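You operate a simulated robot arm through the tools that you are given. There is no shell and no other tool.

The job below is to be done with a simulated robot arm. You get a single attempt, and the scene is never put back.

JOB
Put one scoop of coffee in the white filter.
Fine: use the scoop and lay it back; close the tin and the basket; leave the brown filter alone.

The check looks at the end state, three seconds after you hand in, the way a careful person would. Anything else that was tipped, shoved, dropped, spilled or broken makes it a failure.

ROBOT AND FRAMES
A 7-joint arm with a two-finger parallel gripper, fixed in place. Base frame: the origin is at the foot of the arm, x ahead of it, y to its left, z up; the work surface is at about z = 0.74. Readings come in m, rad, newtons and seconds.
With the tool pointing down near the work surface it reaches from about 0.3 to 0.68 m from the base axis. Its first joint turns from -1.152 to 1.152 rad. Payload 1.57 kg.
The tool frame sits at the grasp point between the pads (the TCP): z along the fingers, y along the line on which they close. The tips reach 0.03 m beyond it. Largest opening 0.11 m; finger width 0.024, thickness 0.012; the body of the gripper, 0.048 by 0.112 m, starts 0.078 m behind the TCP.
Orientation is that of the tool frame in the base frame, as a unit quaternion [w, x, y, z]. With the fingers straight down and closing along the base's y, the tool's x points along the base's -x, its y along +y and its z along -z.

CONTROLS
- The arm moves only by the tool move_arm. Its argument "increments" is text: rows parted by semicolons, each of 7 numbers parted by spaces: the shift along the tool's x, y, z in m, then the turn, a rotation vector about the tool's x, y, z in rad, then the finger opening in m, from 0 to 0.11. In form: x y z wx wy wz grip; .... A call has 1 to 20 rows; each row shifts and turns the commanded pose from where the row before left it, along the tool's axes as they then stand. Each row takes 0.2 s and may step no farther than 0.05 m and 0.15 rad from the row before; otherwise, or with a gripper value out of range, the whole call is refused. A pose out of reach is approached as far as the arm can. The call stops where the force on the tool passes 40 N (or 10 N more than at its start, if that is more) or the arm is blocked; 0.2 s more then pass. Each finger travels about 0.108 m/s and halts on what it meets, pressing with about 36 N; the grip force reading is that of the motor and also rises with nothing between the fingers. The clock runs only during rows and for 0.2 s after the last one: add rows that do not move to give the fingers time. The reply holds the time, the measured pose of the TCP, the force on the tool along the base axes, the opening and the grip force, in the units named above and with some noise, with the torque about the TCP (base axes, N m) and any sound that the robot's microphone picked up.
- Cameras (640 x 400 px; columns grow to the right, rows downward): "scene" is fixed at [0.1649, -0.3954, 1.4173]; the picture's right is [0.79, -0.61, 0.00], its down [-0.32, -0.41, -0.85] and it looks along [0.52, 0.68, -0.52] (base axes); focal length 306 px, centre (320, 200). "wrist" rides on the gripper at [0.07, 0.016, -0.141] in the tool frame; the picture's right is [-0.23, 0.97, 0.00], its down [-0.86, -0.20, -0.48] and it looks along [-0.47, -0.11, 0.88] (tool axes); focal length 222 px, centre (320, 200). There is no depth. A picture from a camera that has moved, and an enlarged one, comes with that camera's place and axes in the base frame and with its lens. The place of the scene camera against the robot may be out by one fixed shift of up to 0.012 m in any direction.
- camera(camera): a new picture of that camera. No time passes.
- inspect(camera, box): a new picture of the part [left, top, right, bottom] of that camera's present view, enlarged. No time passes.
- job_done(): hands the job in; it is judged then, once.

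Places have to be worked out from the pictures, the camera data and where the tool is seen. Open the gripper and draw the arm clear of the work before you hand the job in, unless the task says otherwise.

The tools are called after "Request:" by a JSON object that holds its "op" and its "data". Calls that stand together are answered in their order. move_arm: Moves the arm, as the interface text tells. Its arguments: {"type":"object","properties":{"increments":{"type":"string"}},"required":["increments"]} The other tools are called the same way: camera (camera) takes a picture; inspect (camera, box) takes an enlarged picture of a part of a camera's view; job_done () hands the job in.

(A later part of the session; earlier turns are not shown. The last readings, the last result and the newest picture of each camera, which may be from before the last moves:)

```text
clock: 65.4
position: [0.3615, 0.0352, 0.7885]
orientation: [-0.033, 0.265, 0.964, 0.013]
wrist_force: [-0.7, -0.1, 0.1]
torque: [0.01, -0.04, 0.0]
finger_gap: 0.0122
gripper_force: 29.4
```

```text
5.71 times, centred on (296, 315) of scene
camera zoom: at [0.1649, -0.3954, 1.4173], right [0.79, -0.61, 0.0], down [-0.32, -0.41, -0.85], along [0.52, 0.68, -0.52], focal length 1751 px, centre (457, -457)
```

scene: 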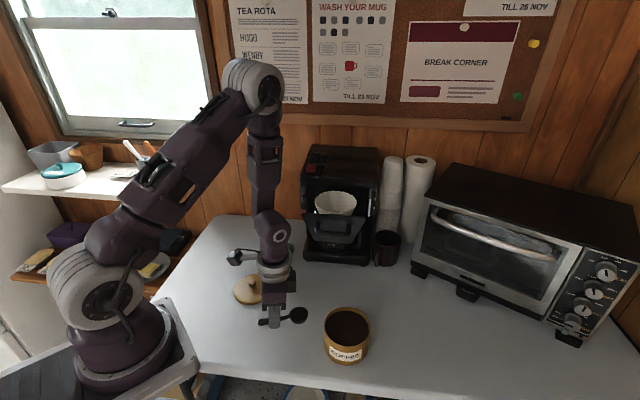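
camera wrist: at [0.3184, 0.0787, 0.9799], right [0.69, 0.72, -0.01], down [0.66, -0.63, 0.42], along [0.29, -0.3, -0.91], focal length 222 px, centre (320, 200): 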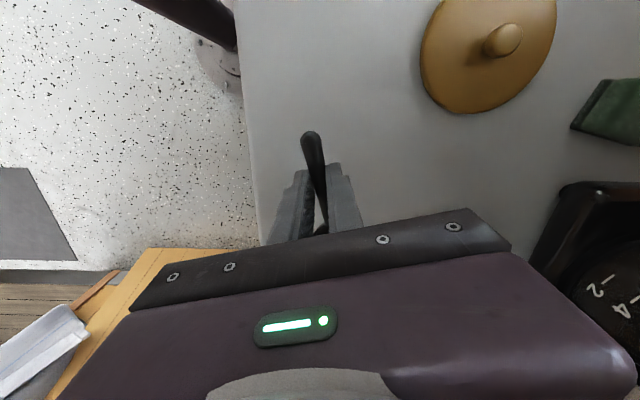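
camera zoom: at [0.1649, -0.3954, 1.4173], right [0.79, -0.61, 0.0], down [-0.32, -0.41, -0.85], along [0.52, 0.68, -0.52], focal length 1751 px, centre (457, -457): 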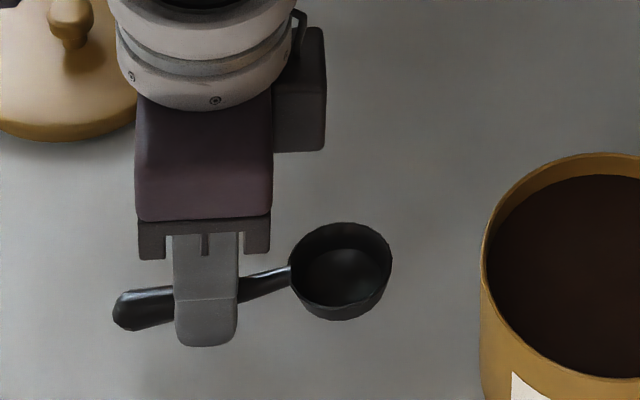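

Request:
{"op": "move_arm", "data": {"increments": "-0.0002 0 0.003 0 0 0 0; -0.0002 0 0.003 0 0 0 0; -0.0001 0 0.002 0 0 0 0; 0 0 0 0 0 0 0"}}

Request:
{"op": "move_arm", "data": {"increments": "-0.0001 0 0.002 0 0 0 0; 0 0 0 0 0 0 0"}}

Request:
{"op": "inspect", "data": {"camera": "scene", "box": [240, 280, 352, 350]}}

```text
clock: 66.4
position: [0.3618, 0.0352, 0.7829]
orientation: [-0.033, 0.266, 0.963, 0.013]
wrist_force: [-0.2, -0.4, -0.5]
torque: [0.01, 0.01, -0.03]
finger_gap: 0.0125
gripper_force: 29.0
```

```text
clock: 67.0
position: [0.3619, 0.0345, 0.7802]
orientation: [-0.033, 0.265, 0.964, 0.012]
wrist_force: [0.5, -0.1, -0.3]
torque: [0.0, 0.02, 0.02]
finger_gap: 0.0123
gripper_force: 29.2
```

```text
5.71 times, centred on (296, 315) of scene
camera zoom: at [0.1649, -0.3954, 1.4173], right [0.79, -0.61, 0.0], down [-0.32, -0.41, -0.85], along [0.52, 0.68, -0.52], focal length 1751 px, centre (457, -457)
```

zoom: 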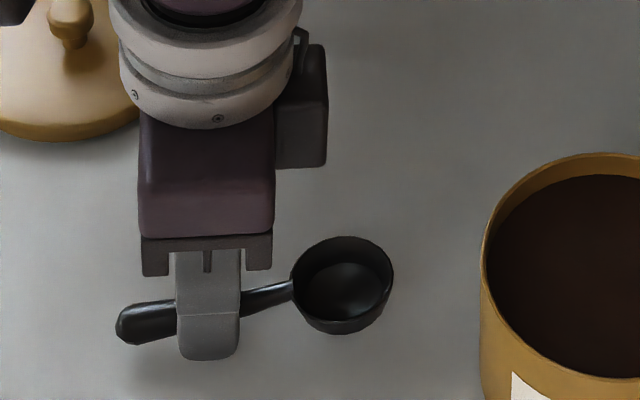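

No contact yet, so I'll keep lowering in 1.5 mm steps.

Request:
{"op": "move_arm", "data": {"increments": "-0.0001 0 0.0015 0 0 0 0; 0 0 0 0 0 0 0"}}

Request:
{"op": "move_arm", "data": {"increments": "-0.0001 0 0.0015 0 0 0 0; 0 0 0 0 0 0 0"}}

Request:
{"op": "move_arm", "data": {"increments": "-0.0001 0 0.0015 0 0 0 0; 0 0 0 0 0 0 0"}}

```text
clock: 67.6
position: [0.3615, 0.0354, 0.7779]
orientation: [-0.033, 0.265, 0.964, 0.013]
wrist_force: [-0.2, -0.2, 0.0]
torque: [0.01, -0.01, -0.03]
finger_gap: 0.0122
gripper_force: 29.0
```

```text
clock: 68.2
position: [0.3616, 0.0347, 0.7771]
orientation: [-0.033, 0.265, 0.964, 0.013]
wrist_force: [-0.2, 0.5, -1.1]
torque: [0.0, 0.04, -0.02]
finger_gap: 0.0122
gripper_force: 29.9
```

```text
clock: 68.8
position: [0.362, 0.0361, 0.7754]
orientation: [-0.033, 0.265, 0.964, 0.012]
wrist_force: [-0.1, -0.1, -0.5]
torque: [0.0, 0.0, 0.01]
finger_gap: 0.0123
gripper_force: 29.3
```

Request:
{"op": "inspect", "data": {"camera": "scene", "box": [250, 290, 330, 340]}}

Request:
{"op": "move_arm", "data": {"increments": "-0.0001 0 0.001 0 0 0 0; 0 0 0 0 0 0 0"}}

Request:
{"op": "move_arm", "data": {"increments": "-0.0001 0 0.001 0 0 0 0; 0 0 0 0 0 0 0"}}

```text
8.00 times, centred on (290, 315) of scene
camera zoom: at [0.1649, -0.3954, 1.4173], right [0.79, -0.61, 0.0], down [-0.32, -0.41, -0.85], along [0.52, 0.68, -0.52], focal length 2451 px, centre (560, -720)
```

zoom: 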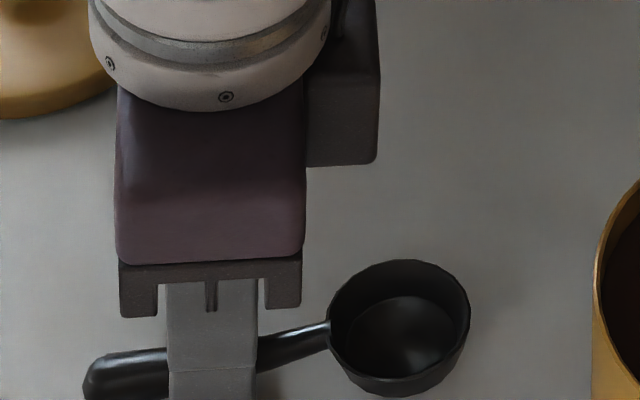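

```text
clock: 69.4
position: [0.3623, 0.0342, 0.7742]
orientation: [-0.033, 0.265, 0.964, 0.012]
wrist_force: [-0.4, -0.6, -0.2]
torque: [0.02, 0.02, 0.0]
finger_gap: 0.0122
gripper_force: 29.5
```

```text
clock: 70.0
position: [0.363, 0.0361, 0.7735]
orientation: [-0.033, 0.265, 0.964, 0.012]
wrist_force: [-0.1, 0.2, 5.5]
torque: [0.1, 0.15, -0.01]
finger_gap: 0.0125
gripper_force: 29.7
```

The handle tip has just touched the table with 5 N. I'll pitch the bowl down slightly so it rests too, then open the fingers.

Request:
{"op": "move_arm", "data": {"increments": "0 0 0 0 0.03 0 0; 0 0 0 0 0.02 0 0; 0 0 0 0 0 0 0"}}

Request:
{"op": "inspect", "data": {"camera": "scene", "box": [250, 300, 330, 350]}}

```text
clock: 70.8
position: [0.3628, 0.0347, 0.7732]
orientation: [-0.056, 0.265, 0.962, 0.02]
wrist_force: [-0.1, -0.6, -1.1]
torque: [0.01, -0.01, 0.01]
finger_gap: 0.0127
gripper_force: 29.6
```

```text
8.00 times, centred on (290, 325) of scene
camera zoom: at [0.1649, -0.3954, 1.4173], right [0.79, -0.61, 0.0], down [-0.32, -0.41, -0.85], along [0.52, 0.68, -0.52], focal length 2451 px, centre (560, -800)
```

zoom: 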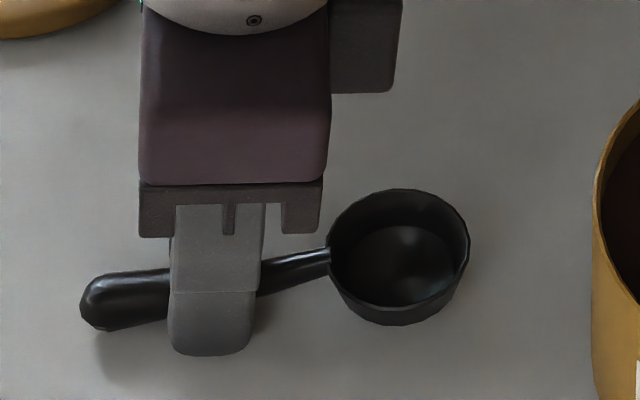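

Contact is gone again. I'll lower another millimetre or two to settle it before releasing.

Request:
{"op": "move_arm", "data": {"increments": "-0.0001 0 0.001 0 0 0 0; 0 0 0 0 0 0 0"}}

Request:
{"op": "move_arm", "data": {"increments": "-0.0001 0 0.001 0 0 0 0; 0 0 0 0 0 0 0"}}

```text
clock: 71.4
position: [0.3622, 0.0357, 0.7726]
orientation: [-0.057, 0.265, 0.962, 0.019]
wrist_force: [0.1, 0.4, 7.7]
torque: [-0.24, -0.36, -0.04]
finger_gap: 0.0126
gripper_force: 29.4
```

```text
clock: 72.0
position: [0.3625, 0.0367, 0.771]
orientation: [-0.057, 0.264, 0.963, 0.019]
wrist_force: [3.1, 0.7, 21.4]
torque: [0.02, -0.09, 0.0]
finger_gap: 0.0123
gripper_force: 29.4
```

The bowl and handle are both supported now. I'll relieve the load a touch, open slowly, and rise straight up.

Request:
{"op": "move_arm", "data": {"increments": "0 0 -0.001 0 0 0 0.014; 0 0 0 0 0 0 0.02; 0 0 0 0 0 0 0.035; 0 0 0 0 0 0 0.05; 0 0 0 0 0 0 0.05; 0.0014 0 -0.02 0 0 0 0.05; 0.0033 0 -0.04 0 0 0 0.05; 0.0045 0 -0.04 0 0 0 0.05; 0.0045 0 -0.04 0 0 0 0.05; 0 0 0 0 0 0 0.05"}}

Request:
{"op": "camera", "data": {"camera": "scene"}}

Request:
{"op": "inspect", "data": {"camera": "scene", "box": [240, 290, 352, 360]}}

Request:
{"op": "camera", "data": {"camera": "wrist"}}

```text
clock: 74.2
position: [0.3658, 0.0309, 0.9156]
orientation: [-0.058, 0.264, 0.963, 0.018]
wrist_force: [0.0, -0.1, 0.0]
torque: [0.06, 0.01, 0.02]
finger_gap: 0.0501
gripper_force: 0.1
```

```text
taken
```

scene: 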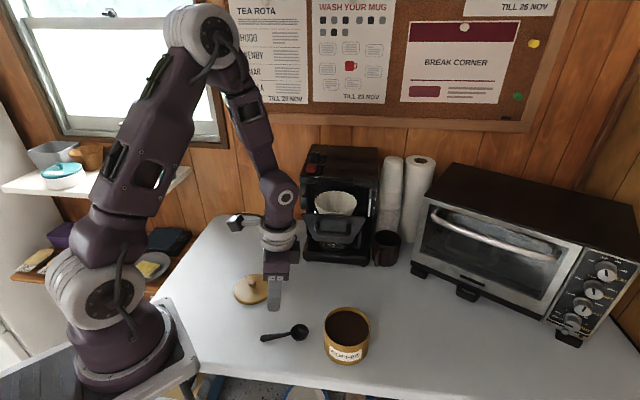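

```text
5.71 times, centred on (296, 325) of scene
camera zoom: at [0.1648, -0.3954, 1.4173], right [0.79, -0.61, 0.0], down [-0.32, -0.41, -0.85], along [0.52, 0.68, -0.52], focal length 1751 px, centre (457, -514)
```

zoom: 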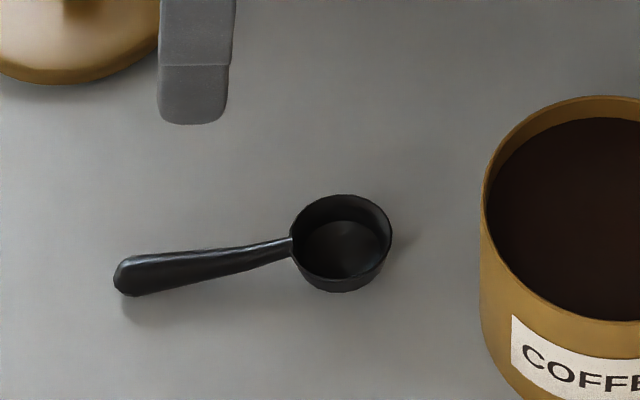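

```text
taken
camera wrist: at [0.3288, 0.071, 1.0646], right [0.69, 0.72, -0.02], down [0.68, -0.64, 0.37], along [0.25, -0.27, -0.93], focal length 222 px, centre (320, 200)
```

wrist: 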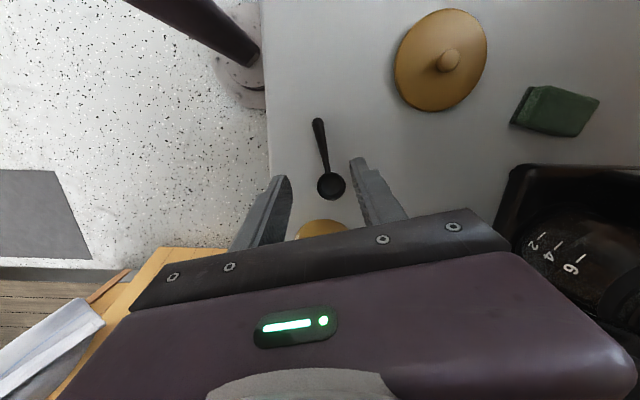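

The scoop is lying back in its original place. Next I'll level the tool, turn back to the 45° heading, and go above the lid.

Request:
{"op": "move_arm", "data": {"increments": "0 0 0 0 -0.122 0 0.06; 0 0 0 0 0 -0.147 0.06; 0 0 0 0 0 -0.147 0.06; 0 0 0 0 0 -0.147 0.06; 0 0 0 0 0 -0.147 0.06; 0 0 0 0 0 -0.147 0.06; 0 0 0 0 0 -0.147 0.06; 0 0 0 0 0 -0.147 0.06; 0 0 0 0 0 -0.147 0.06; 0 0 0 0 0 -0.147 0.06; -0.0341 0.0252 0 0 0 0 0.06; -0.0341 0.0252 0 0 0 0 0.06; -0.0341 0.0252 0 0 0 0 0.06; -0.0341 0.0252 0 0 0 0 0.06; 0 0 0 0 0 0 0.06; 0 0 0 0 0 0 0.06"}}

Request:
{"op": "inspect", "data": {"camera": "wrist", "box": [272, 85, 384, 175]}}

Request:
{"op": "camera", "data": {"camera": "wrist"}}

```text
clock: 77.6
position: [0.3872, 0.2005, 0.9146]
orientation: [0.003, -0.384, 0.923, 0.001]
wrist_force: [1.2, -0.6, -1.1]
torque: [0.03, 0.01, 0.01]
finger_gap: 0.0599
gripper_force: 0.0
```

```text
4.44 times, centred on (328, 130) of wrist
camera zoom: at [0.3262, 0.1625, 1.0569], right [-0.53, 0.85, 0.0], down [0.74, 0.46, 0.48], along [0.41, 0.26, -0.88], focal length 987 px, centre (284, 511)
```

zoom: 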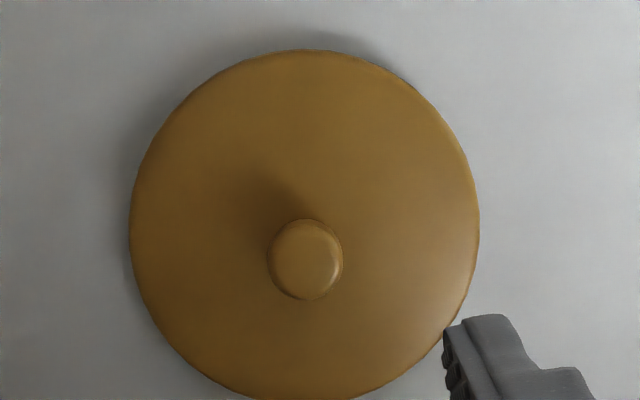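

```text
taken
camera wrist: at [0.3262, 0.1625, 1.0569], right [-0.53, 0.85, 0.0], down [0.74, 0.46, 0.48], along [0.41, 0.26, -0.88], focal length 222 px, centre (320, 200)
```

wrist: 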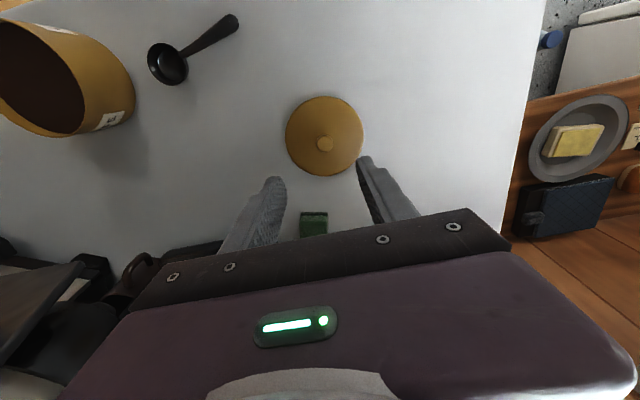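

The knob is about 6 mm off the tool axis, so the lid was dragged slightly on release. I'll centre on it and descend to grasp height.

Request:
{"op": "move_arm", "data": {"increments": "-0.0013 0.0056 0 0 0 0 0.06; 0 0 0.04 0 0 0 0.06; 0 0 0.04 0 0 0 0.06; 0 0 0.03 0 0 0 0.06; 0 0 0.012 0 0 0 0.06; 0 0 0.006 0 0 0 0.06; 0 0 0 0 0 0 0.06"}}

Request:
{"op": "inspect", "data": {"camera": "wrist", "box": [240, 120, 400, 230]}}

```text
clock: 79.2
position: [0.3883, 0.2044, 0.786]
orientation: [0.004, -0.383, 0.924, 0.001]
wrist_force: [0.7, 0.8, -0.3]
torque: [-0.01, 0.0, 0.01]
finger_gap: 0.0601
gripper_force: 0.1
```

```text
3.64 times, centred on (320, 175) of wrist
camera zoom: at [0.3268, 0.1662, 0.9279], right [-0.53, 0.85, 0.0], down [0.74, 0.46, 0.48], along [0.41, 0.26, -0.87], focal length 808 px, centre (320, 291)
```

zoom: 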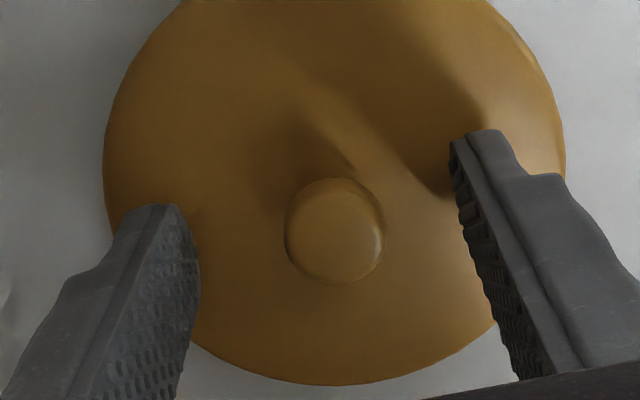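

The knob is centred between the fingers. Closing and lifting slightly.

Request:
{"op": "move_arm", "data": {"increments": "0 0 0 0 0 0 0.03; 0 0 0 0 0 0 0; 0 0 0 0 0 0 0; 0 0 0 0 0 0 0; 0 0 -0.01 0 0 0 0; 0 0 -0.03 0 0 0 0; 0 0 -0.04 0 0 0 0; 0 0 -0.04 0 0 0 0; 0 0 -0.03 0 0 0 0; 0 0 0 0 0 0 0"}}

Request:
{"op": "camera", "data": {"camera": "wrist"}}

Request:
{"op": "camera", "data": {"camera": "scene"}}

```text
clock: 81.4
position: [0.3881, 0.2065, 0.937]
orientation: [0.004, -0.383, 0.924, 0.001]
wrist_force: [0.5, 0.2, -1.0]
torque: [0.02, -0.03, 0.04]
finger_gap: 0.0204
gripper_force: 33.9
```

```text
taken
camera wrist: at [0.327, 0.1682, 1.0782], right [-0.53, 0.85, 0.0], down [0.74, 0.46, 0.48], along [0.41, 0.26, -0.87], focal length 222 px, centre (320, 200)
```

wrist: 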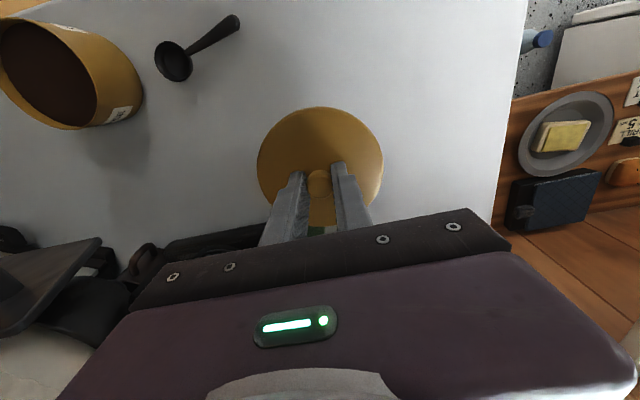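

```text
taken
```

scene: 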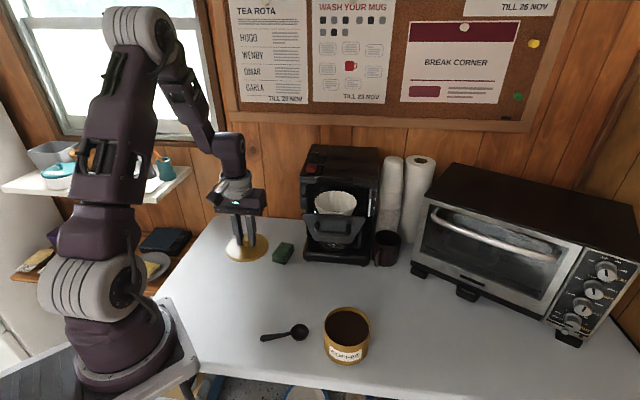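

The lid is held and level. I'll re-measure the tin with the same scene zoom I used before scooping, to find its shift.

Request:
{"op": "inspect", "data": {"camera": "scene", "box": [290, 290, 402, 370]}}

Request:
{"op": "inspect", "data": {"camera": "wrist", "box": [0, 0, 160, 140]}}

```text
5.00 times, centred on (346, 330) of scene
camera zoom: at [0.1648, -0.3954, 1.4173], right [0.79, -0.61, 0.0], down [-0.32, -0.41, -0.85], along [0.52, 0.68, -0.52], focal length 1532 px, centre (190, -450)
```

zoom: 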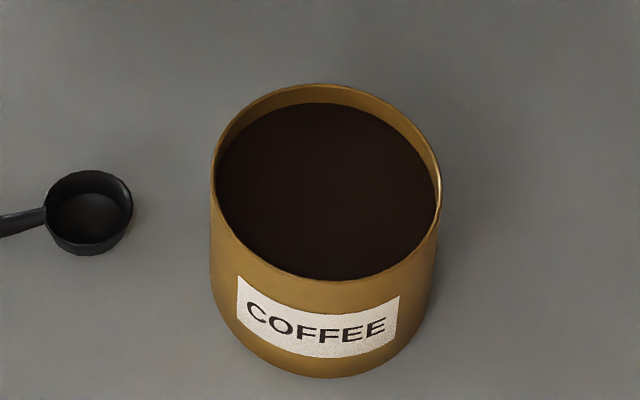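

```text
2.86 times, centred on (80, 70) of wrist
camera zoom: at [0.327, 0.1682, 1.0782], right [-0.53, 0.85, 0.0], down [0.74, 0.46, 0.48], along [0.41, 0.26, -0.87], focal length 635 px, centre (1006, 571)
```

zoom: 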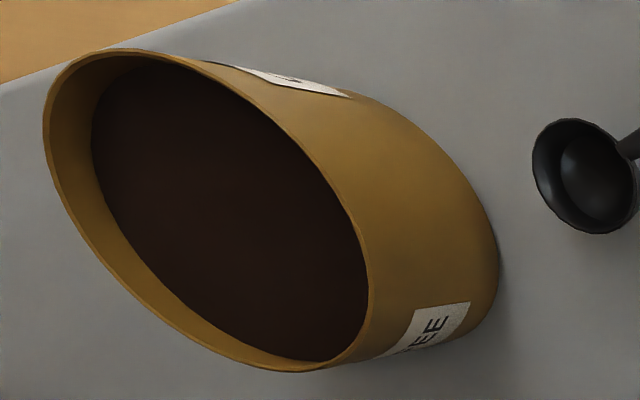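

The tin has shifted by about (+4, -5) mm to roughly (0.4805, -0.0777). I'll carry the lid back along the same safe path and hover above the tin.

Request:
{"op": "move_arm", "data": {"increments": "0.0335 -0.0335 0 0 0 0 0; 0.0335 -0.0335 0 0 0 0 0; 0.0335 -0.0335 0 0 0 0 0; 0.0335 -0.0335 0 0 0 0 0; 0.0335 -0.0335 0 0 0 0 0; 0.0335 -0.0335 0 0 0 0 0; -0.0327 -0.0327 0 0 0 0 0; -0.0327 -0.0327 0 0 0 0 0; 0 0 0.03 0 0 0 0; 0 0 0.02 0 0 0 0; 0 0 0 0 0 0 0; 0 0 0 0 0 0 0"}}

Request:
{"op": "inspect", "data": {"camera": "scene", "box": [290, 280, 402, 360]}}

Request:
{"op": "camera", "data": {"camera": "wrist"}}

Request:
{"op": "inspect", "data": {"camera": "wrist", "box": [250, 80, 390, 240]}}

```text
clock: 84.0
position: [0.4785, -0.0784, 0.8864]
orientation: [0.003, -0.384, 0.924, 0.002]
wrist_force: [0.2, -0.3, -0.1]
torque: [0.04, -0.02, -0.03]
finger_gap: 0.0205
gripper_force: 34.1
```

```text
5.00 times, centred on (346, 320) of scene
camera zoom: at [0.1649, -0.3954, 1.4173], right [0.79, -0.61, 0.0], down [-0.32, -0.41, -0.85], along [0.52, 0.68, -0.52], focal length 1532 px, centre (190, -400)
```

zoom: 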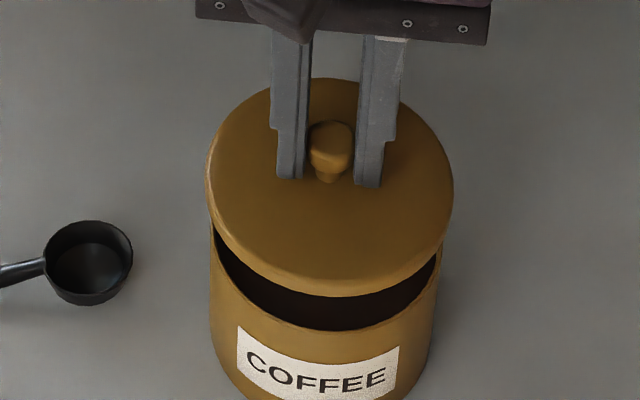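

```text
taken
camera wrist: at [0.4179, -0.1168, 1.0275], right [-0.53, 0.85, 0.0], down [0.74, 0.46, 0.48], along [0.41, 0.26, -0.88], focal length 222 px, centre (320, 200)
```

wrist: 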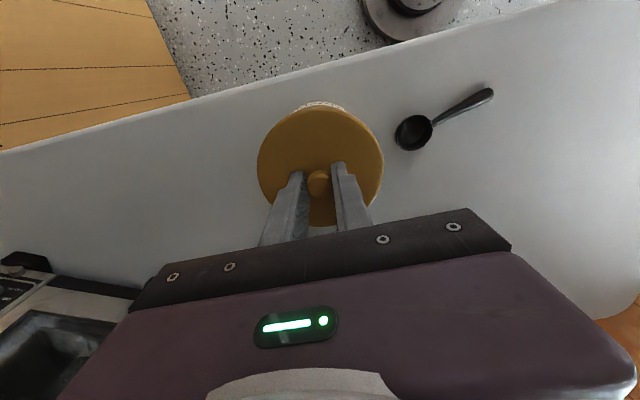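

```text
2.50 times, centred on (320, 160) of wrist
camera zoom: at [0.4179, -0.1168, 1.0275], right [-0.53, 0.85, 0.0], down [0.74, 0.46, 0.48], along [0.41, 0.26, -0.88], focal length 555 px, centre (320, 300)
```

zoom: 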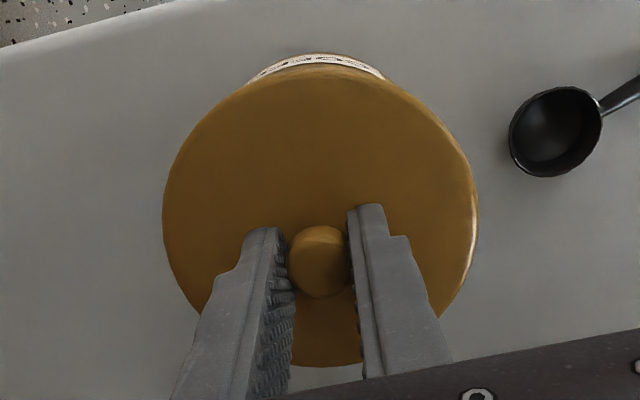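

From the scene picture the lid is aligned left–right to within a fraction of a millimetre. I'll lower to just above the rim and compare again.

Request:
{"op": "move_arm", "data": {"increments": "0 0 0.01 0 0 0 0; 0 0 0.006 0 0 0 0; 0 0 0 0 0 0 0"}}

Request:
{"op": "inspect", "data": {"camera": "scene", "box": [305, 290, 385, 350]}}

Request:
{"op": "inspect", "data": {"camera": "wrist", "box": [250, 80, 390, 160]}}

Request:
{"op": "move_arm", "data": {"increments": "0 0 0 0 0 0 0"}}

```text
clock: 84.8
position: [0.4784, -0.0793, 0.871]
orientation: [0.003, -0.383, 0.924, 0.002]
wrist_force: [-0.1, 0.1, 0.1]
torque: [-0.04, 0.02, 0.02]
finger_gap: 0.0203
gripper_force: 34.1
```

```text
6.67 times, centred on (345, 320) of scene
camera zoom: at [0.1649, -0.3954, 1.4173], right [0.79, -0.61, 0.0], down [-0.32, -0.41, -0.85], along [0.52, 0.68, -0.52], focal length 2043 px, centre (153, -600)
```

zoom: 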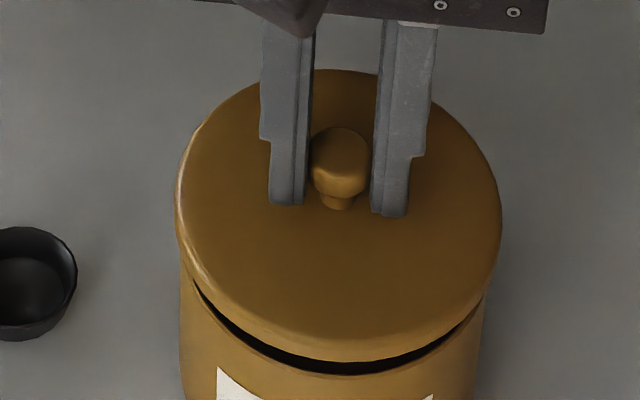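

```text
4.57 times, centred on (320, 120) of wrist
camera zoom: at [0.418, -0.1173, 1.0116], right [-0.53, 0.85, 0.0], down [0.74, 0.46, 0.48], along [0.41, 0.26, -0.87], focal length 1015 px, centre (320, 566)
```

zoom: 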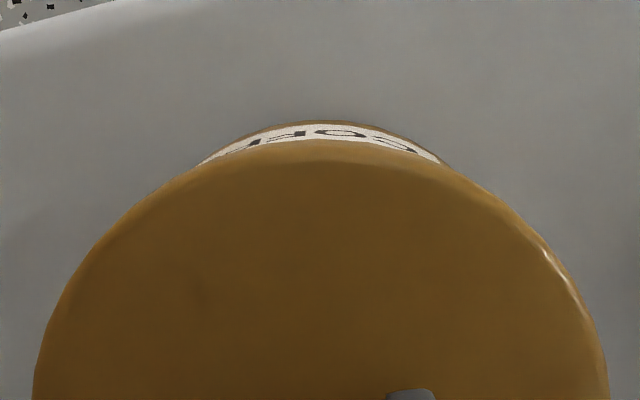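

```text
clock: 85.2
position: [0.4797, -0.0785, 0.8688]
orientation: [0.004, -0.384, 0.923, 0.0]
wrist_force: [-0.5, 0.3, -0.5]
torque: [-0.04, 0.01, -0.01]
finger_gap: 0.0203
gripper_force: 33.8
```

The lid's skirt should overlap the rim by about 12 mm when seated, at TCP ≈ 0.853. I'll lower in small steps, watching force and torque for any edge contact.

Request:
{"op": "move_arm", "data": {"increments": "0 0 0.002 0 0 0 0; 0 0 0 0 0 0 0"}}

Request:
{"op": "move_arm", "data": {"increments": "0 0 0.002 0 0 0 0; 0 0 0 0 0 0 0"}}

Request:
{"op": "move_arm", "data": {"increments": "0 0 0.0015 0 0 0 0; 0 0 0 0 0 0 0"}}

Request:
{"op": "inspect", "data": {"camera": "scene", "box": [305, 290, 385, 350]}}

```text
clock: 85.8
position: [0.4782, -0.0786, 0.8681]
orientation: [0.004, -0.384, 0.923, 0.001]
wrist_force: [-1.1, -0.1, 0.0]
torque: [-0.03, -0.02, 0.01]
finger_gap: 0.0205
gripper_force: 34.3
```

```text
clock: 86.4
position: [0.4792, -0.0786, 0.8652]
orientation: [0.003, -0.384, 0.923, 0.0]
wrist_force: [-0.5, 0.6, -0.4]
torque: [-0.01, 0.0, 0.02]
finger_gap: 0.0205
gripper_force: 33.8
```

```text
clock: 87.0
position: [0.4795, -0.0788, 0.8643]
orientation: [0.003, -0.384, 0.923, 0.001]
wrist_force: [-0.7, 0.0, -0.6]
torque: [-0.01, 0.02, -0.03]
finger_gap: 0.0203
gripper_force: 34.3
```

```text
6.67 times, centred on (345, 320) of scene
camera zoom: at [0.1649, -0.3954, 1.4173], right [0.79, -0.61, 0.0], down [-0.32, -0.41, -0.85], along [0.52, 0.68, -0.52], focal length 2043 px, centre (153, -600)
```

zoom: 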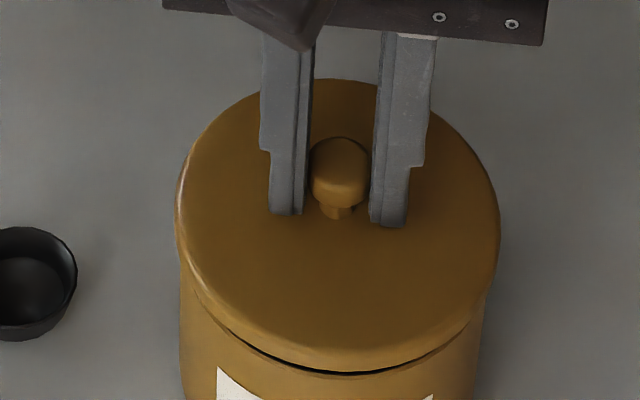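

Still free, and the gap crescent looks symmetric. Continuing down.

Request:
{"op": "move_arm", "data": {"increments": "0 0 0.0015 0 0 0 0; 0 0 0 0 0 0 0"}}

Request:
{"op": "move_arm", "data": {"increments": "0 0 0.0015 0 0 0 0; 0 0 0 0 0 0 0"}}

Request:
{"op": "move_arm", "data": {"increments": "0 0 0.0015 0 0 0 0; 0 0 0 0 0 0 0"}}

Request:
{"op": "inspect", "data": {"camera": "scene", "box": [305, 290, 385, 350]}}

```text
clock: 87.6
position: [0.4797, -0.079, 0.8616]
orientation: [0.003, -0.384, 0.923, 0.002]
wrist_force: [0.1, -0.2, -0.2]
torque: [0.0, 0.02, -0.02]
finger_gap: 0.0203
gripper_force: 34.2
```

```text
clock: 88.2
position: [0.4793, -0.078, 0.861]
orientation: [0.003, -0.384, 0.923, 0.001]
wrist_force: [0.1, 0.2, 0.0]
torque: [0.02, 0.0, -0.03]
finger_gap: 0.02
gripper_force: 34.5
```

```text
clock: 88.8
position: [0.4791, -0.0784, 0.8585]
orientation: [0.003, -0.384, 0.923, 0.001]
wrist_force: [0.0, 1.1, -0.3]
torque: [-0.01, -0.01, 0.03]
finger_gap: 0.0205
gripper_force: 33.7
```

```text
6.67 times, centred on (345, 320) of scene
camera zoom: at [0.1649, -0.3954, 1.4173], right [0.79, -0.61, 0.0], down [-0.32, -0.41, -0.85], along [0.52, 0.68, -0.52], focal length 2043 px, centre (153, -600)
```

zoom: 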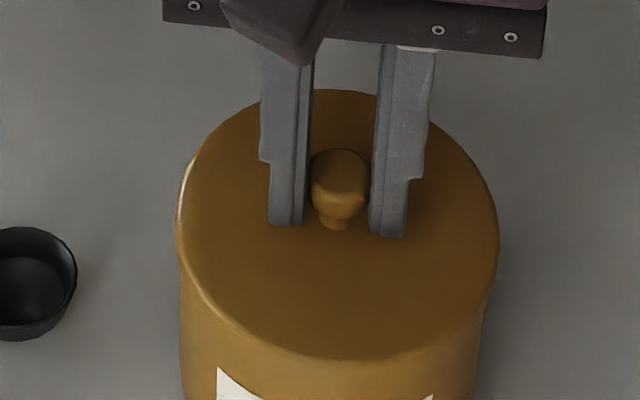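

The lid's edge has gone over the rim with no contact force. I'll keep going to the seat.

Request:
{"op": "move_arm", "data": {"increments": "0 0 0.0015 0 0 0 0; 0 0 0 0 0 0 0"}}

Request:
{"op": "move_arm", "data": {"increments": "0 0 0.0015 0 0 0 0; 0 0 0 0 0 0 0"}}

Request:
{"op": "move_arm", "data": {"increments": "0 0 0.0012 0 0 0 0; 0 0 0 0 0 0 0"}}

Request:
{"op": "move_arm", "data": {"increments": "0 0 0.0012 0 0 0 0; 0 0 0 0 0 0 0"}}

```text
clock: 89.4
position: [0.4796, -0.0789, 0.8576]
orientation: [0.004, -0.384, 0.923, 0.001]
wrist_force: [0.4, -0.6, 1.0]
torque: [-0.02, 0.03, 0.03]
finger_gap: 0.0202
gripper_force: 34.1
```

```text
clock: 90.0
position: [0.4795, -0.0785, 0.856]
orientation: [0.004, -0.384, 0.923, 0.001]
wrist_force: [0.7, -0.4, 0.1]
torque: [-0.04, 0.0, 0.03]
finger_gap: 0.0202
gripper_force: 33.9
```

```text
clock: 90.6
position: [0.4791, -0.0793, 0.8548]
orientation: [0.003, -0.384, 0.923, 0.001]
wrist_force: [2.4, 0.3, 0.6]
torque: [-0.03, -0.02, 0.07]
finger_gap: 0.02
gripper_force: 33.2
```

```text
clock: 91.2
position: [0.4796, -0.0777, 0.8538]
orientation: [0.003, -0.384, 0.923, 0.002]
wrist_force: [-0.4, -0.3, 0.0]
torque: [-0.02, 0.02, -0.01]
finger_gap: 0.0202
gripper_force: 33.7
```

Request:
{"op": "move_arm", "data": {"increments": "0 0 0.0012 0 0 0 0; 0 0 0 0 0 0 0"}}

Request:
{"op": "move_arm", "data": {"increments": "0 0 0.0012 0 0 0 0; 0 0 0 0 0 0 0"}}

Request:
{"op": "inspect", "data": {"camera": "scene", "box": [305, 300, 385, 360]}}

```text
clock: 91.8
position: [0.4794, -0.0785, 0.8531]
orientation: [0.004, -0.384, 0.923, 0.001]
wrist_force: [-2.8, -1.0, 13.8]
torque: [-0.05, 0.16, 0.06]
finger_gap: 0.0202
gripper_force: 34.0
```

```text
clock: 92.4
position: [0.4795, -0.0796, 0.8532]
orientation: [0.005, -0.383, 0.924, 0.0]
wrist_force: [-5.4, 0.4, 34.4]
torque: [0.04, 0.09, 0.05]
finger_gap: 0.0203
gripper_force: 33.9
```

```text
6.67 times, centred on (345, 330) of scene
camera zoom: at [0.1642, -0.3953, 1.4174], right [0.79, -0.61, 0.0], down [-0.32, -0.41, -0.85], along [0.52, 0.68, -0.52], focal length 2043 px, centre (153, -667)
```

zoom: 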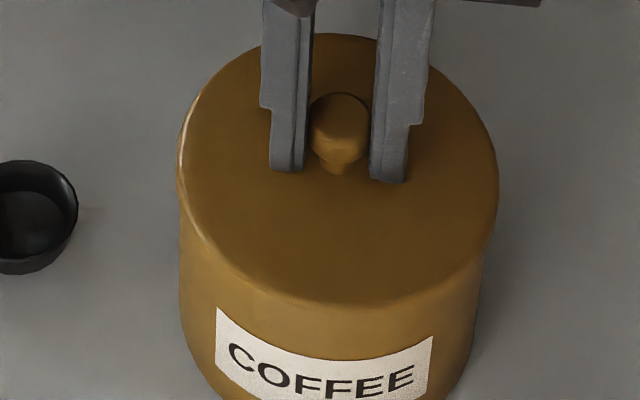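

The lid is seated at the expected height, with an even 14–34 N load and almost no torque. I'll relieve the load and open gradually.

Request:
{"op": "move_arm", "data": {"increments": "0 0 -0.0015 0 0 0 0; 0 0 0 0 0 0 0.018; 0 0 0 0 0 0 0.021; 0 0 0 0 0 0 0.024; 0 0 0 0 0 0 0.03; 0 0 0 0 0 0 0.045; 0 0 0 0 0 0 0.06; 0 0 0 0 0 0 0.06"}}

Request:
{"op": "camera", "data": {"camera": "wrist"}}

Request:
{"op": "inspect", "data": {"camera": "scene", "box": [305, 300, 385, 360]}}

```text
clock: 94.2
position: [0.4802, -0.0798, 0.855]
orientation: [0.004, -0.384, 0.923, 0.0]
wrist_force: [0.2, -0.4, 0.7]
torque: [-0.01, 0.02, 0.0]
finger_gap: 0.06
gripper_force: 0.1
heard: snap
```

```text
taken
camera wrist: at [0.4189, -0.1168, 0.9954], right [-0.53, 0.85, 0.0], down [0.74, 0.46, 0.48], along [0.41, 0.26, -0.87], focal length 222 px, centre (320, 200)
```

wrist: 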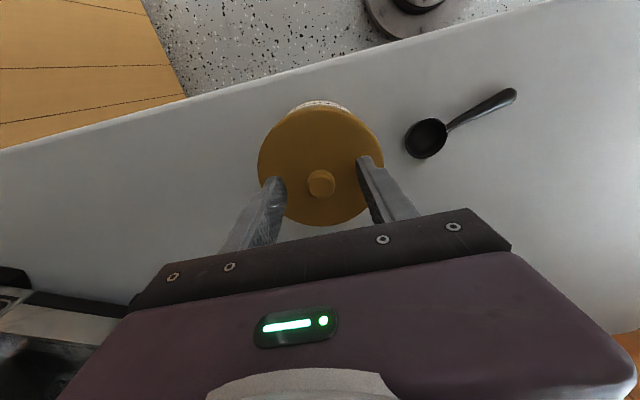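

```text
6.67 times, centred on (345, 330) of scene
camera zoom: at [0.1649, -0.3954, 1.4173], right [0.79, -0.61, 0.0], down [-0.32, -0.41, -0.85], along [0.52, 0.68, -0.52], focal length 2043 px, centre (153, -667)
```

zoom: 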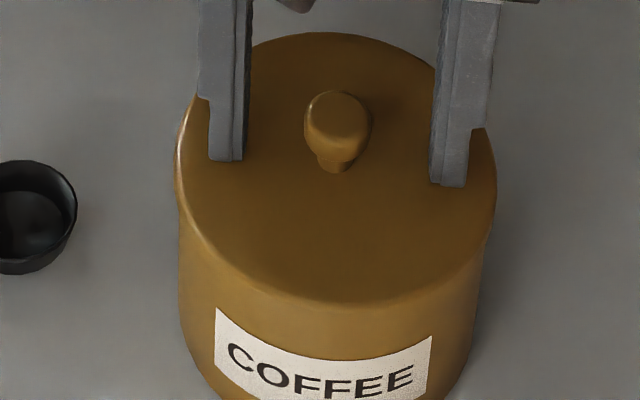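

A snap was heard and the lid sits on the tin. I'll rise clear and check it.

Request:
{"op": "move_arm", "data": {"increments": "0 0 -0.02 0 0 0 0.06; 0 0 -0.04 0 0 0 0.06; 0 0 -0.045 0 0 0 0.06; 0 0 -0.045 0 0 0 0.06; 0 0 -0.045 0 0 0 0.06; 0 0 -0.045 0 0 0 0.06; 0 0 -0.045 0 0 0 0.06; 0 0 0 0 0 0 0.06"}}

Request:
{"op": "camera", "data": {"camera": "scene"}}

Request:
{"op": "inspect", "data": {"camera": "scene", "box": [290, 290, 402, 370]}}

Request:
{"op": "camera", "data": {"camera": "wrist"}}

```text
clock: 96.0
position: [0.4784, -0.0803, 1.1379]
orientation: [0.003, -0.384, 0.923, 0.001]
wrist_force: [0.0, 0.1, -1.2]
torque: [0.01, 0.0, -0.01]
finger_gap: 0.0599
gripper_force: 0.1
```

```text
taken
```

scene: 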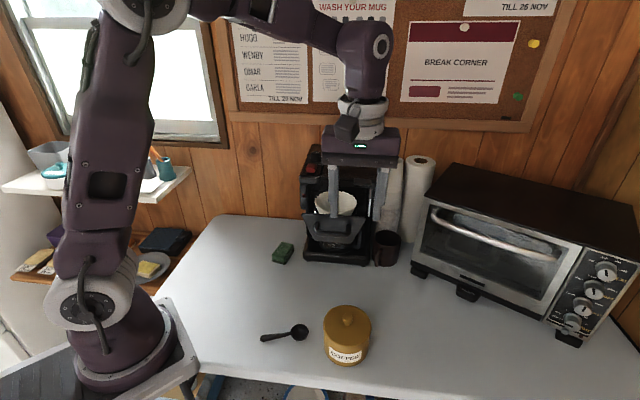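

```text
5.00 times, centred on (346, 330) of scene
camera zoom: at [0.1648, -0.3954, 1.4173], right [0.79, -0.61, 0.0], down [-0.32, -0.41, -0.85], along [0.52, 0.68, -0.52], focal length 1532 px, centre (190, -450)
```

zoom: 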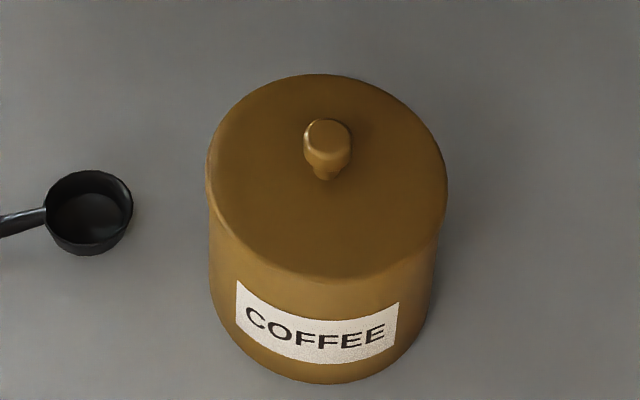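

```text
taken
camera wrist: at [0.4169, -0.1184, 1.2798], right [-0.53, 0.85, 0.0], down [0.74, 0.46, 0.48], along [0.41, 0.26, -0.87], focal length 222 px, centre (320, 200)
```

wrist: 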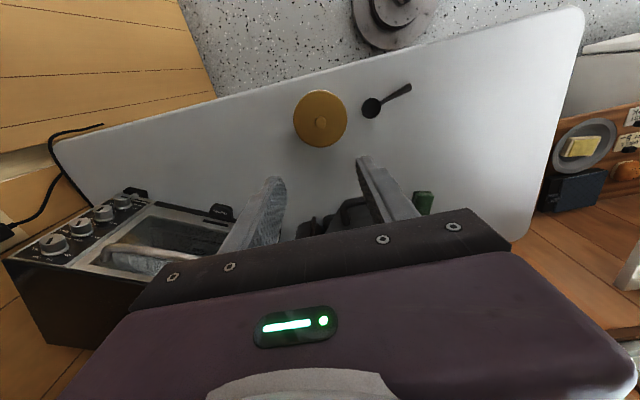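

The lid is back on squarely. To close the basket I'll use closed fingers against the middle of its handle bar, at about (0.510, 0.022, 0.993). First I'll position in front of it.

Request:
{"op": "move_arm", "data": {"increments": "-0.0268 0.0255 0 0 0 0 0.03; -0.0268 0.0255 0 0 0 0 0; 0 0 0 0 0 0 0; 0 0 0.044 0 0 0 0; 0 0 0.044 0 0 0 0; 0 0 0.044 0 0 0 0; 0 0 0 0 0 0 0; 0 0 0 0 0 0 0"}}

Request:
{"op": "inspect", "data": {"camera": "scene", "box": [272, 150, 432, 270]}}

Request:
{"op": "camera", "data": {"camera": "wrist"}}

```text
clock: 97.8
position: [0.4799, -0.0095, 1.0051]
orientation: [0.004, -0.384, 0.923, 0.001]
wrist_force: [0.8, 0.2, -0.2]
torque: [0.02, 0.0, 0.0]
finger_gap: 0.0002
gripper_force: 21.5
```

```text
3.33 times, centred on (352, 210) of scene
camera zoom: at [0.1649, -0.3954, 1.4173], right [0.79, -0.61, 0.0], down [-0.32, -0.41, -0.85], along [0.52, 0.68, -0.52], focal length 1021 px, centre (213, 167)
```

zoom: 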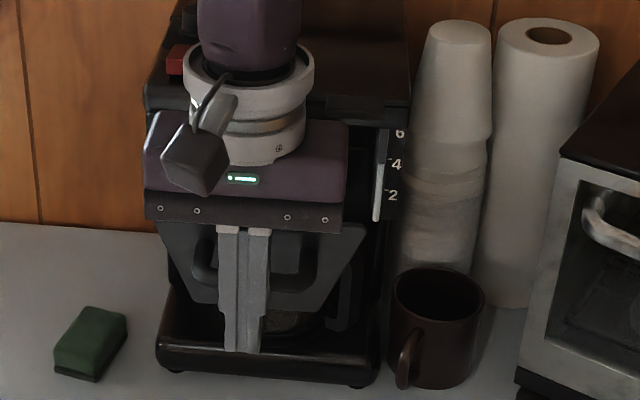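

```text
taken
camera wrist: at [0.4201, -0.0467, 1.147], right [-0.53, 0.85, 0.0], down [0.74, 0.46, 0.48], along [0.41, 0.26, -0.87], focal length 222 px, centre (320, 200)
```

wrist: 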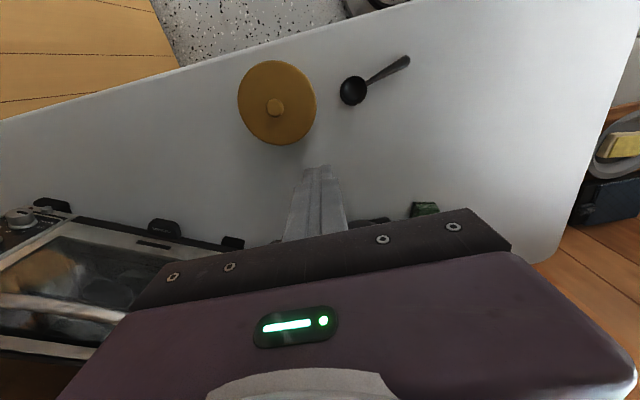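

The bar's projection matches my estimate (z ≈ 0.993) and the fingers are centred in front of it. I'll advance to contact and begin pushing gently along the drawer axis.

Request:
{"op": "move_arm", "data": {"increments": "-0.01 0 0 0 0 0 0; -0.01 0 0 0 0 0 0; -0.005 0 0 0 0 0 0; -0.005 0 0 0 0 0 0; -0.005 0 0 0 0 0 0; -0.005 0 0 0 0 0 0; 0 0 0 0 0 0 0"}}

Request:
{"op": "inspect", "data": {"camera": "scene", "box": [272, 150, 432, 270]}}

```text
clock: 99.4
position: [0.5086, 0.0225, 1.0054]
orientation: [0.004, -0.384, 0.923, 0.001]
wrist_force: [-0.6, -1.1, 0.7]
torque: [0.0, -0.01, 0.0]
finger_gap: 0.0
gripper_force: 20.7
```

```text
3.33 times, centred on (352, 210) of scene
camera zoom: at [0.1648, -0.3954, 1.4173], right [0.79, -0.61, 0.0], down [-0.32, -0.41, -0.85], along [0.52, 0.68, -0.52], focal length 1021 px, centre (213, 167)
```

zoom: 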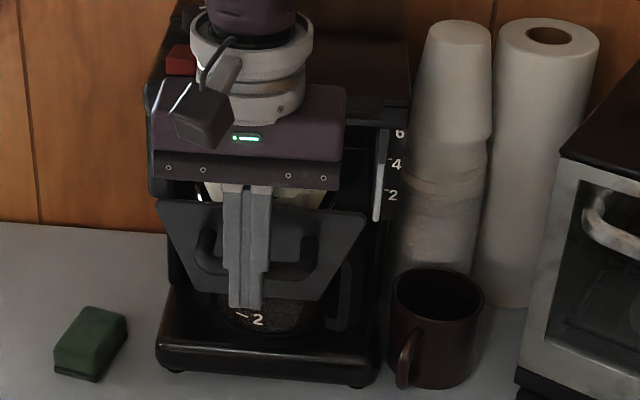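

The basket is sliding in with almost no resistance and has moved about 1.5 cm so far. I'll continue pushing.

Request:
{"op": "move_arm", "data": {"increments": "-0.006 0 0 0 0 0 0; -0.006 0 0 0 0 0 0; -0.006 0 0 0 0 0 0; -0.006 0 0 0 0 0 0; -0.006 0 0 0 0 0 0; -0.006 0 0 0 0 0 0; -0.006 0 0 0 0 0 0; -0.006 0 0 0 0 0 0; 0 0 0 0 0 0 0"}}

Request:
{"op": "inspect", "data": {"camera": "scene", "box": [272, 140, 432, 260]}}

Request:
{"op": "camera", "data": {"camera": "wrist"}}

```text
clock: 101.4
position: [0.5442, 0.0567, 1.0061]
orientation: [0.004, -0.383, 0.924, 0.002]
wrist_force: [0.3, -0.9, 1.0]
torque: [-0.03, 0.01, -0.02]
finger_gap: 0.0003
gripper_force: 21.3
```

```text
3.33 times, centred on (352, 200) of scene
camera zoom: at [0.1648, -0.3954, 1.4173], right [0.79, -0.61, 0.0], down [-0.32, -0.41, -0.85], along [0.52, 0.68, -0.52], focal length 1021 px, centre (213, 200)
```

zoom: 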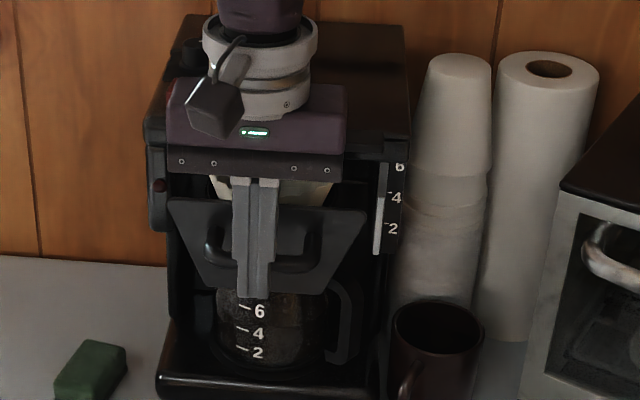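

```text
taken
camera wrist: at [0.482, 0.0182, 1.1486], right [-0.53, 0.85, 0.0], down [0.74, 0.46, 0.48], along [0.41, 0.26, -0.87], focal length 222 px, centre (320, 200)
```

wrist: 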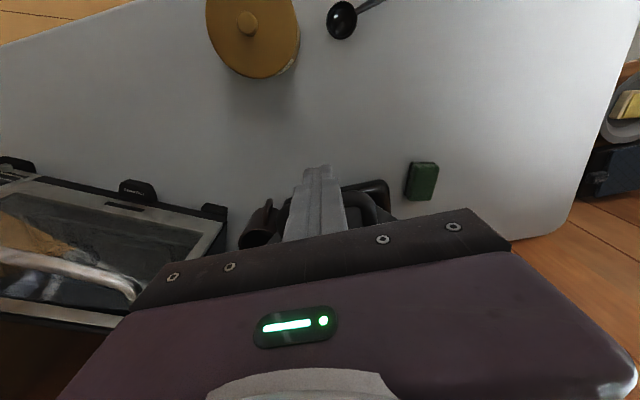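

The drawer is partly in and still moving freely. I'll continue with smaller steps until it meets its stop.

Request:
{"op": "move_arm", "data": {"increments": "-0.005 0 0 0 0 0 0; -0.005 0 0 0 0 0 0; -0.005 0 0 0 0 0 0; -0.005 0 0 0 0 0 0; -0.004 0 0 0 0 0 0; -0.004 0 0 0 0 0 0; 0 0 0 0 0 0 0"}}

Request:
{"op": "inspect", "data": {"camera": "scene", "box": [272, 140, 432, 260]}}

```text
clock: 103.0
position: [0.5612, 0.0756, 1.0067]
orientation: [0.003, -0.384, 0.923, 0.001]
wrist_force: [-0.3, -0.7, 0.5]
torque: [0.02, 0.01, -0.03]
finger_gap: 0.0
gripper_force: 20.9
```

```text
3.33 times, centred on (352, 200) of scene
camera zoom: at [0.1648, -0.3954, 1.4173], right [0.79, -0.61, 0.0], down [-0.32, -0.41, -0.85], along [0.52, 0.68, -0.52], focal length 1021 px, centre (213, 200)
```

zoom: 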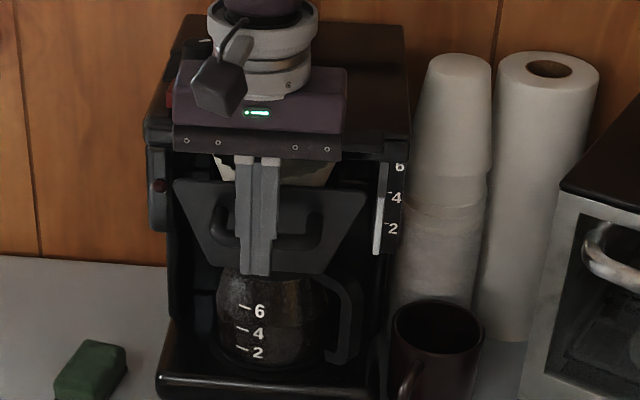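

Request:
{"op": "move_arm", "data": {"increments": "-0.003 0 0 0 0 0 0; -0.003 0 0 0 0 0 0; -0.003 0 0 0 0 0 0; -0.003 0 0 0 0 0 0; -0.003 0 0 0 0 0 0; 0 0 0 0 0 0 0"}}

Request:
{"op": "inspect", "data": {"camera": "scene", "box": [272, 140, 432, 260]}}

```text
clock: 104.4
position: [0.5717, 0.0868, 1.0077]
orientation: [0.004, -0.384, 0.923, 0.0]
wrist_force: [0.2, 0.4, -0.5]
torque: [-0.04, 0.03, -0.01]
finger_gap: 0.0002
gripper_force: 20.7
```

```text
3.33 times, centred on (352, 200) of scene
camera zoom: at [0.1648, -0.3954, 1.4173], right [0.79, -0.61, 0.0], down [-0.32, -0.41, -0.85], along [0.52, 0.68, -0.52], focal length 1021 px, centre (213, 200)
```

zoom: 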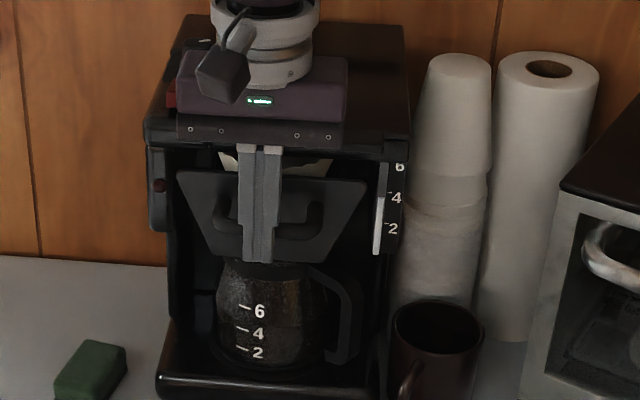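

The hand is close to the machine's top edge, so I'll rise 6 mm while keeping the tips on the bar, and continue in 2–3 mm steps.

Request:
{"op": "move_arm", "data": {"increments": "0 0 -0.006 0 0 0 0; -0.003 0 0 0 0 0 0; -0.003 0 0 0 0 0 0; -0.003 0 0 0 0 0 0; 0 0 0 0 0 0 0"}}

Request:
{"op": "inspect", "data": {"camera": "scene", "box": [292, 150, 404, 220]}}

Request:
{"op": "camera", "data": {"camera": "wrist"}}

```text
clock: 105.6
position: [0.5794, 0.094, 1.0131]
orientation: [0.003, -0.383, 0.924, 0.001]
wrist_force: [0.2, 0.0, 0.1]
torque: [-0.06, 0.04, 0.01]
finger_gap: 0.0001
gripper_force: 21.4
```

```text
5.71 times, centred on (348, 185) of scene
camera zoom: at [0.1648, -0.3954, 1.4173], right [0.79, -0.61, 0.0], down [-0.32, -0.41, -0.85], along [0.52, 0.68, -0.52], focal length 1751 px, centre (160, 286)
```

zoom: 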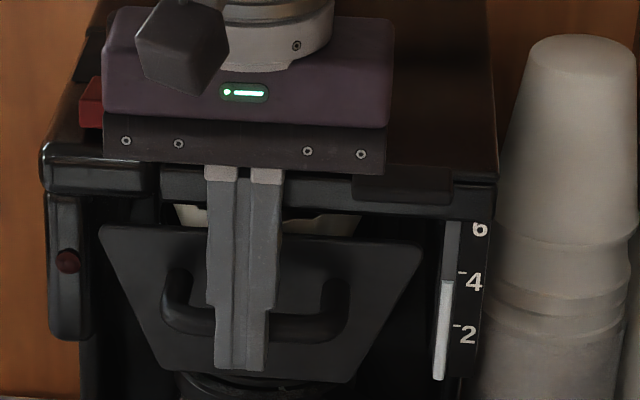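

```text
taken
camera wrist: at [0.5189, 0.055, 1.1551], right [-0.53, 0.85, 0.0], down [0.74, 0.46, 0.48], along [0.41, 0.26, -0.88], focal length 222 px, centre (320, 200)
```

wrist: 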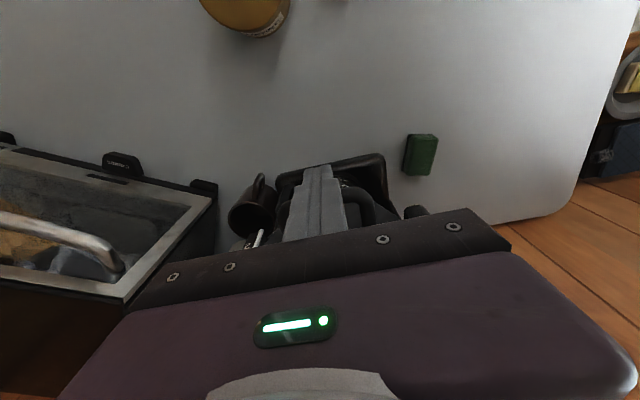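

The hand is nearly over the machine's edge. I'll back off 2 cm, tilt the hand back about 29° so only the fingertips lead, and then resume pushing.

Request:
{"op": "move_arm", "data": {"increments": "0.02 0 0 0 0 0 0; 0 0 0 0 -0.125 0 0; 0 0 0 0 -0.125 0 0; 0 0 0 0 -0.125 0 0; 0 0 0 0 -0.125 0 0; 0.0034 0 0.0061 0 0 0 0; 0 0 0 0 0 0 0; 0 0 0 0 0 0 0"}}

Request:
{"op": "inspect", "data": {"camera": "scene", "box": [272, 140, 432, 260]}}

Request:
{"op": "camera", "data": {"camera": "wrist"}}

```text
clock: 107.4
position: [0.5655, 0.0799, 1.0053]
orientation: [0.232, -0.371, 0.894, 0.095]
wrist_force: [0.8, 0.1, 0.5]
torque: [0.0, 0.04, -0.02]
finger_gap: 0.0
gripper_force: 21.2
```

```text
3.33 times, centred on (352, 200) of scene
camera zoom: at [0.1649, -0.3954, 1.4173], right [0.79, -0.61, 0.0], down [-0.32, -0.41, -0.85], along [0.52, 0.68, -0.52], focal length 1021 px, centre (213, 200)
```

zoom: 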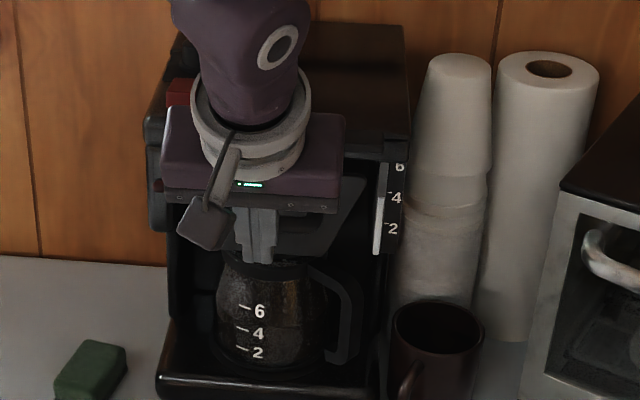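

```text
taken
camera wrist: at [0.4628, -0.0002, 1.0968], right [-0.55, 0.83, 0.11], down [0.5, 0.22, 0.83], along [0.67, 0.51, -0.54], focal length 222 px, centre (320, 200)
```

wrist: 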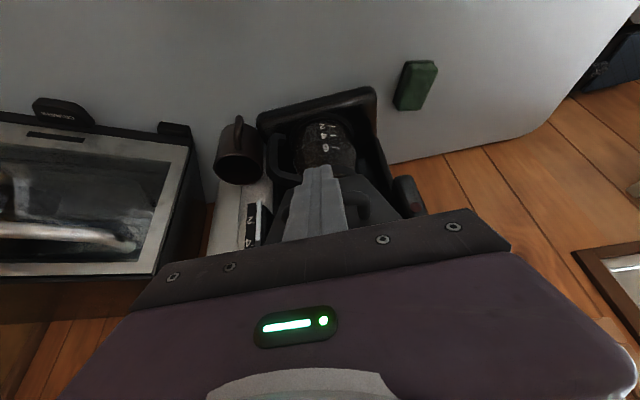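

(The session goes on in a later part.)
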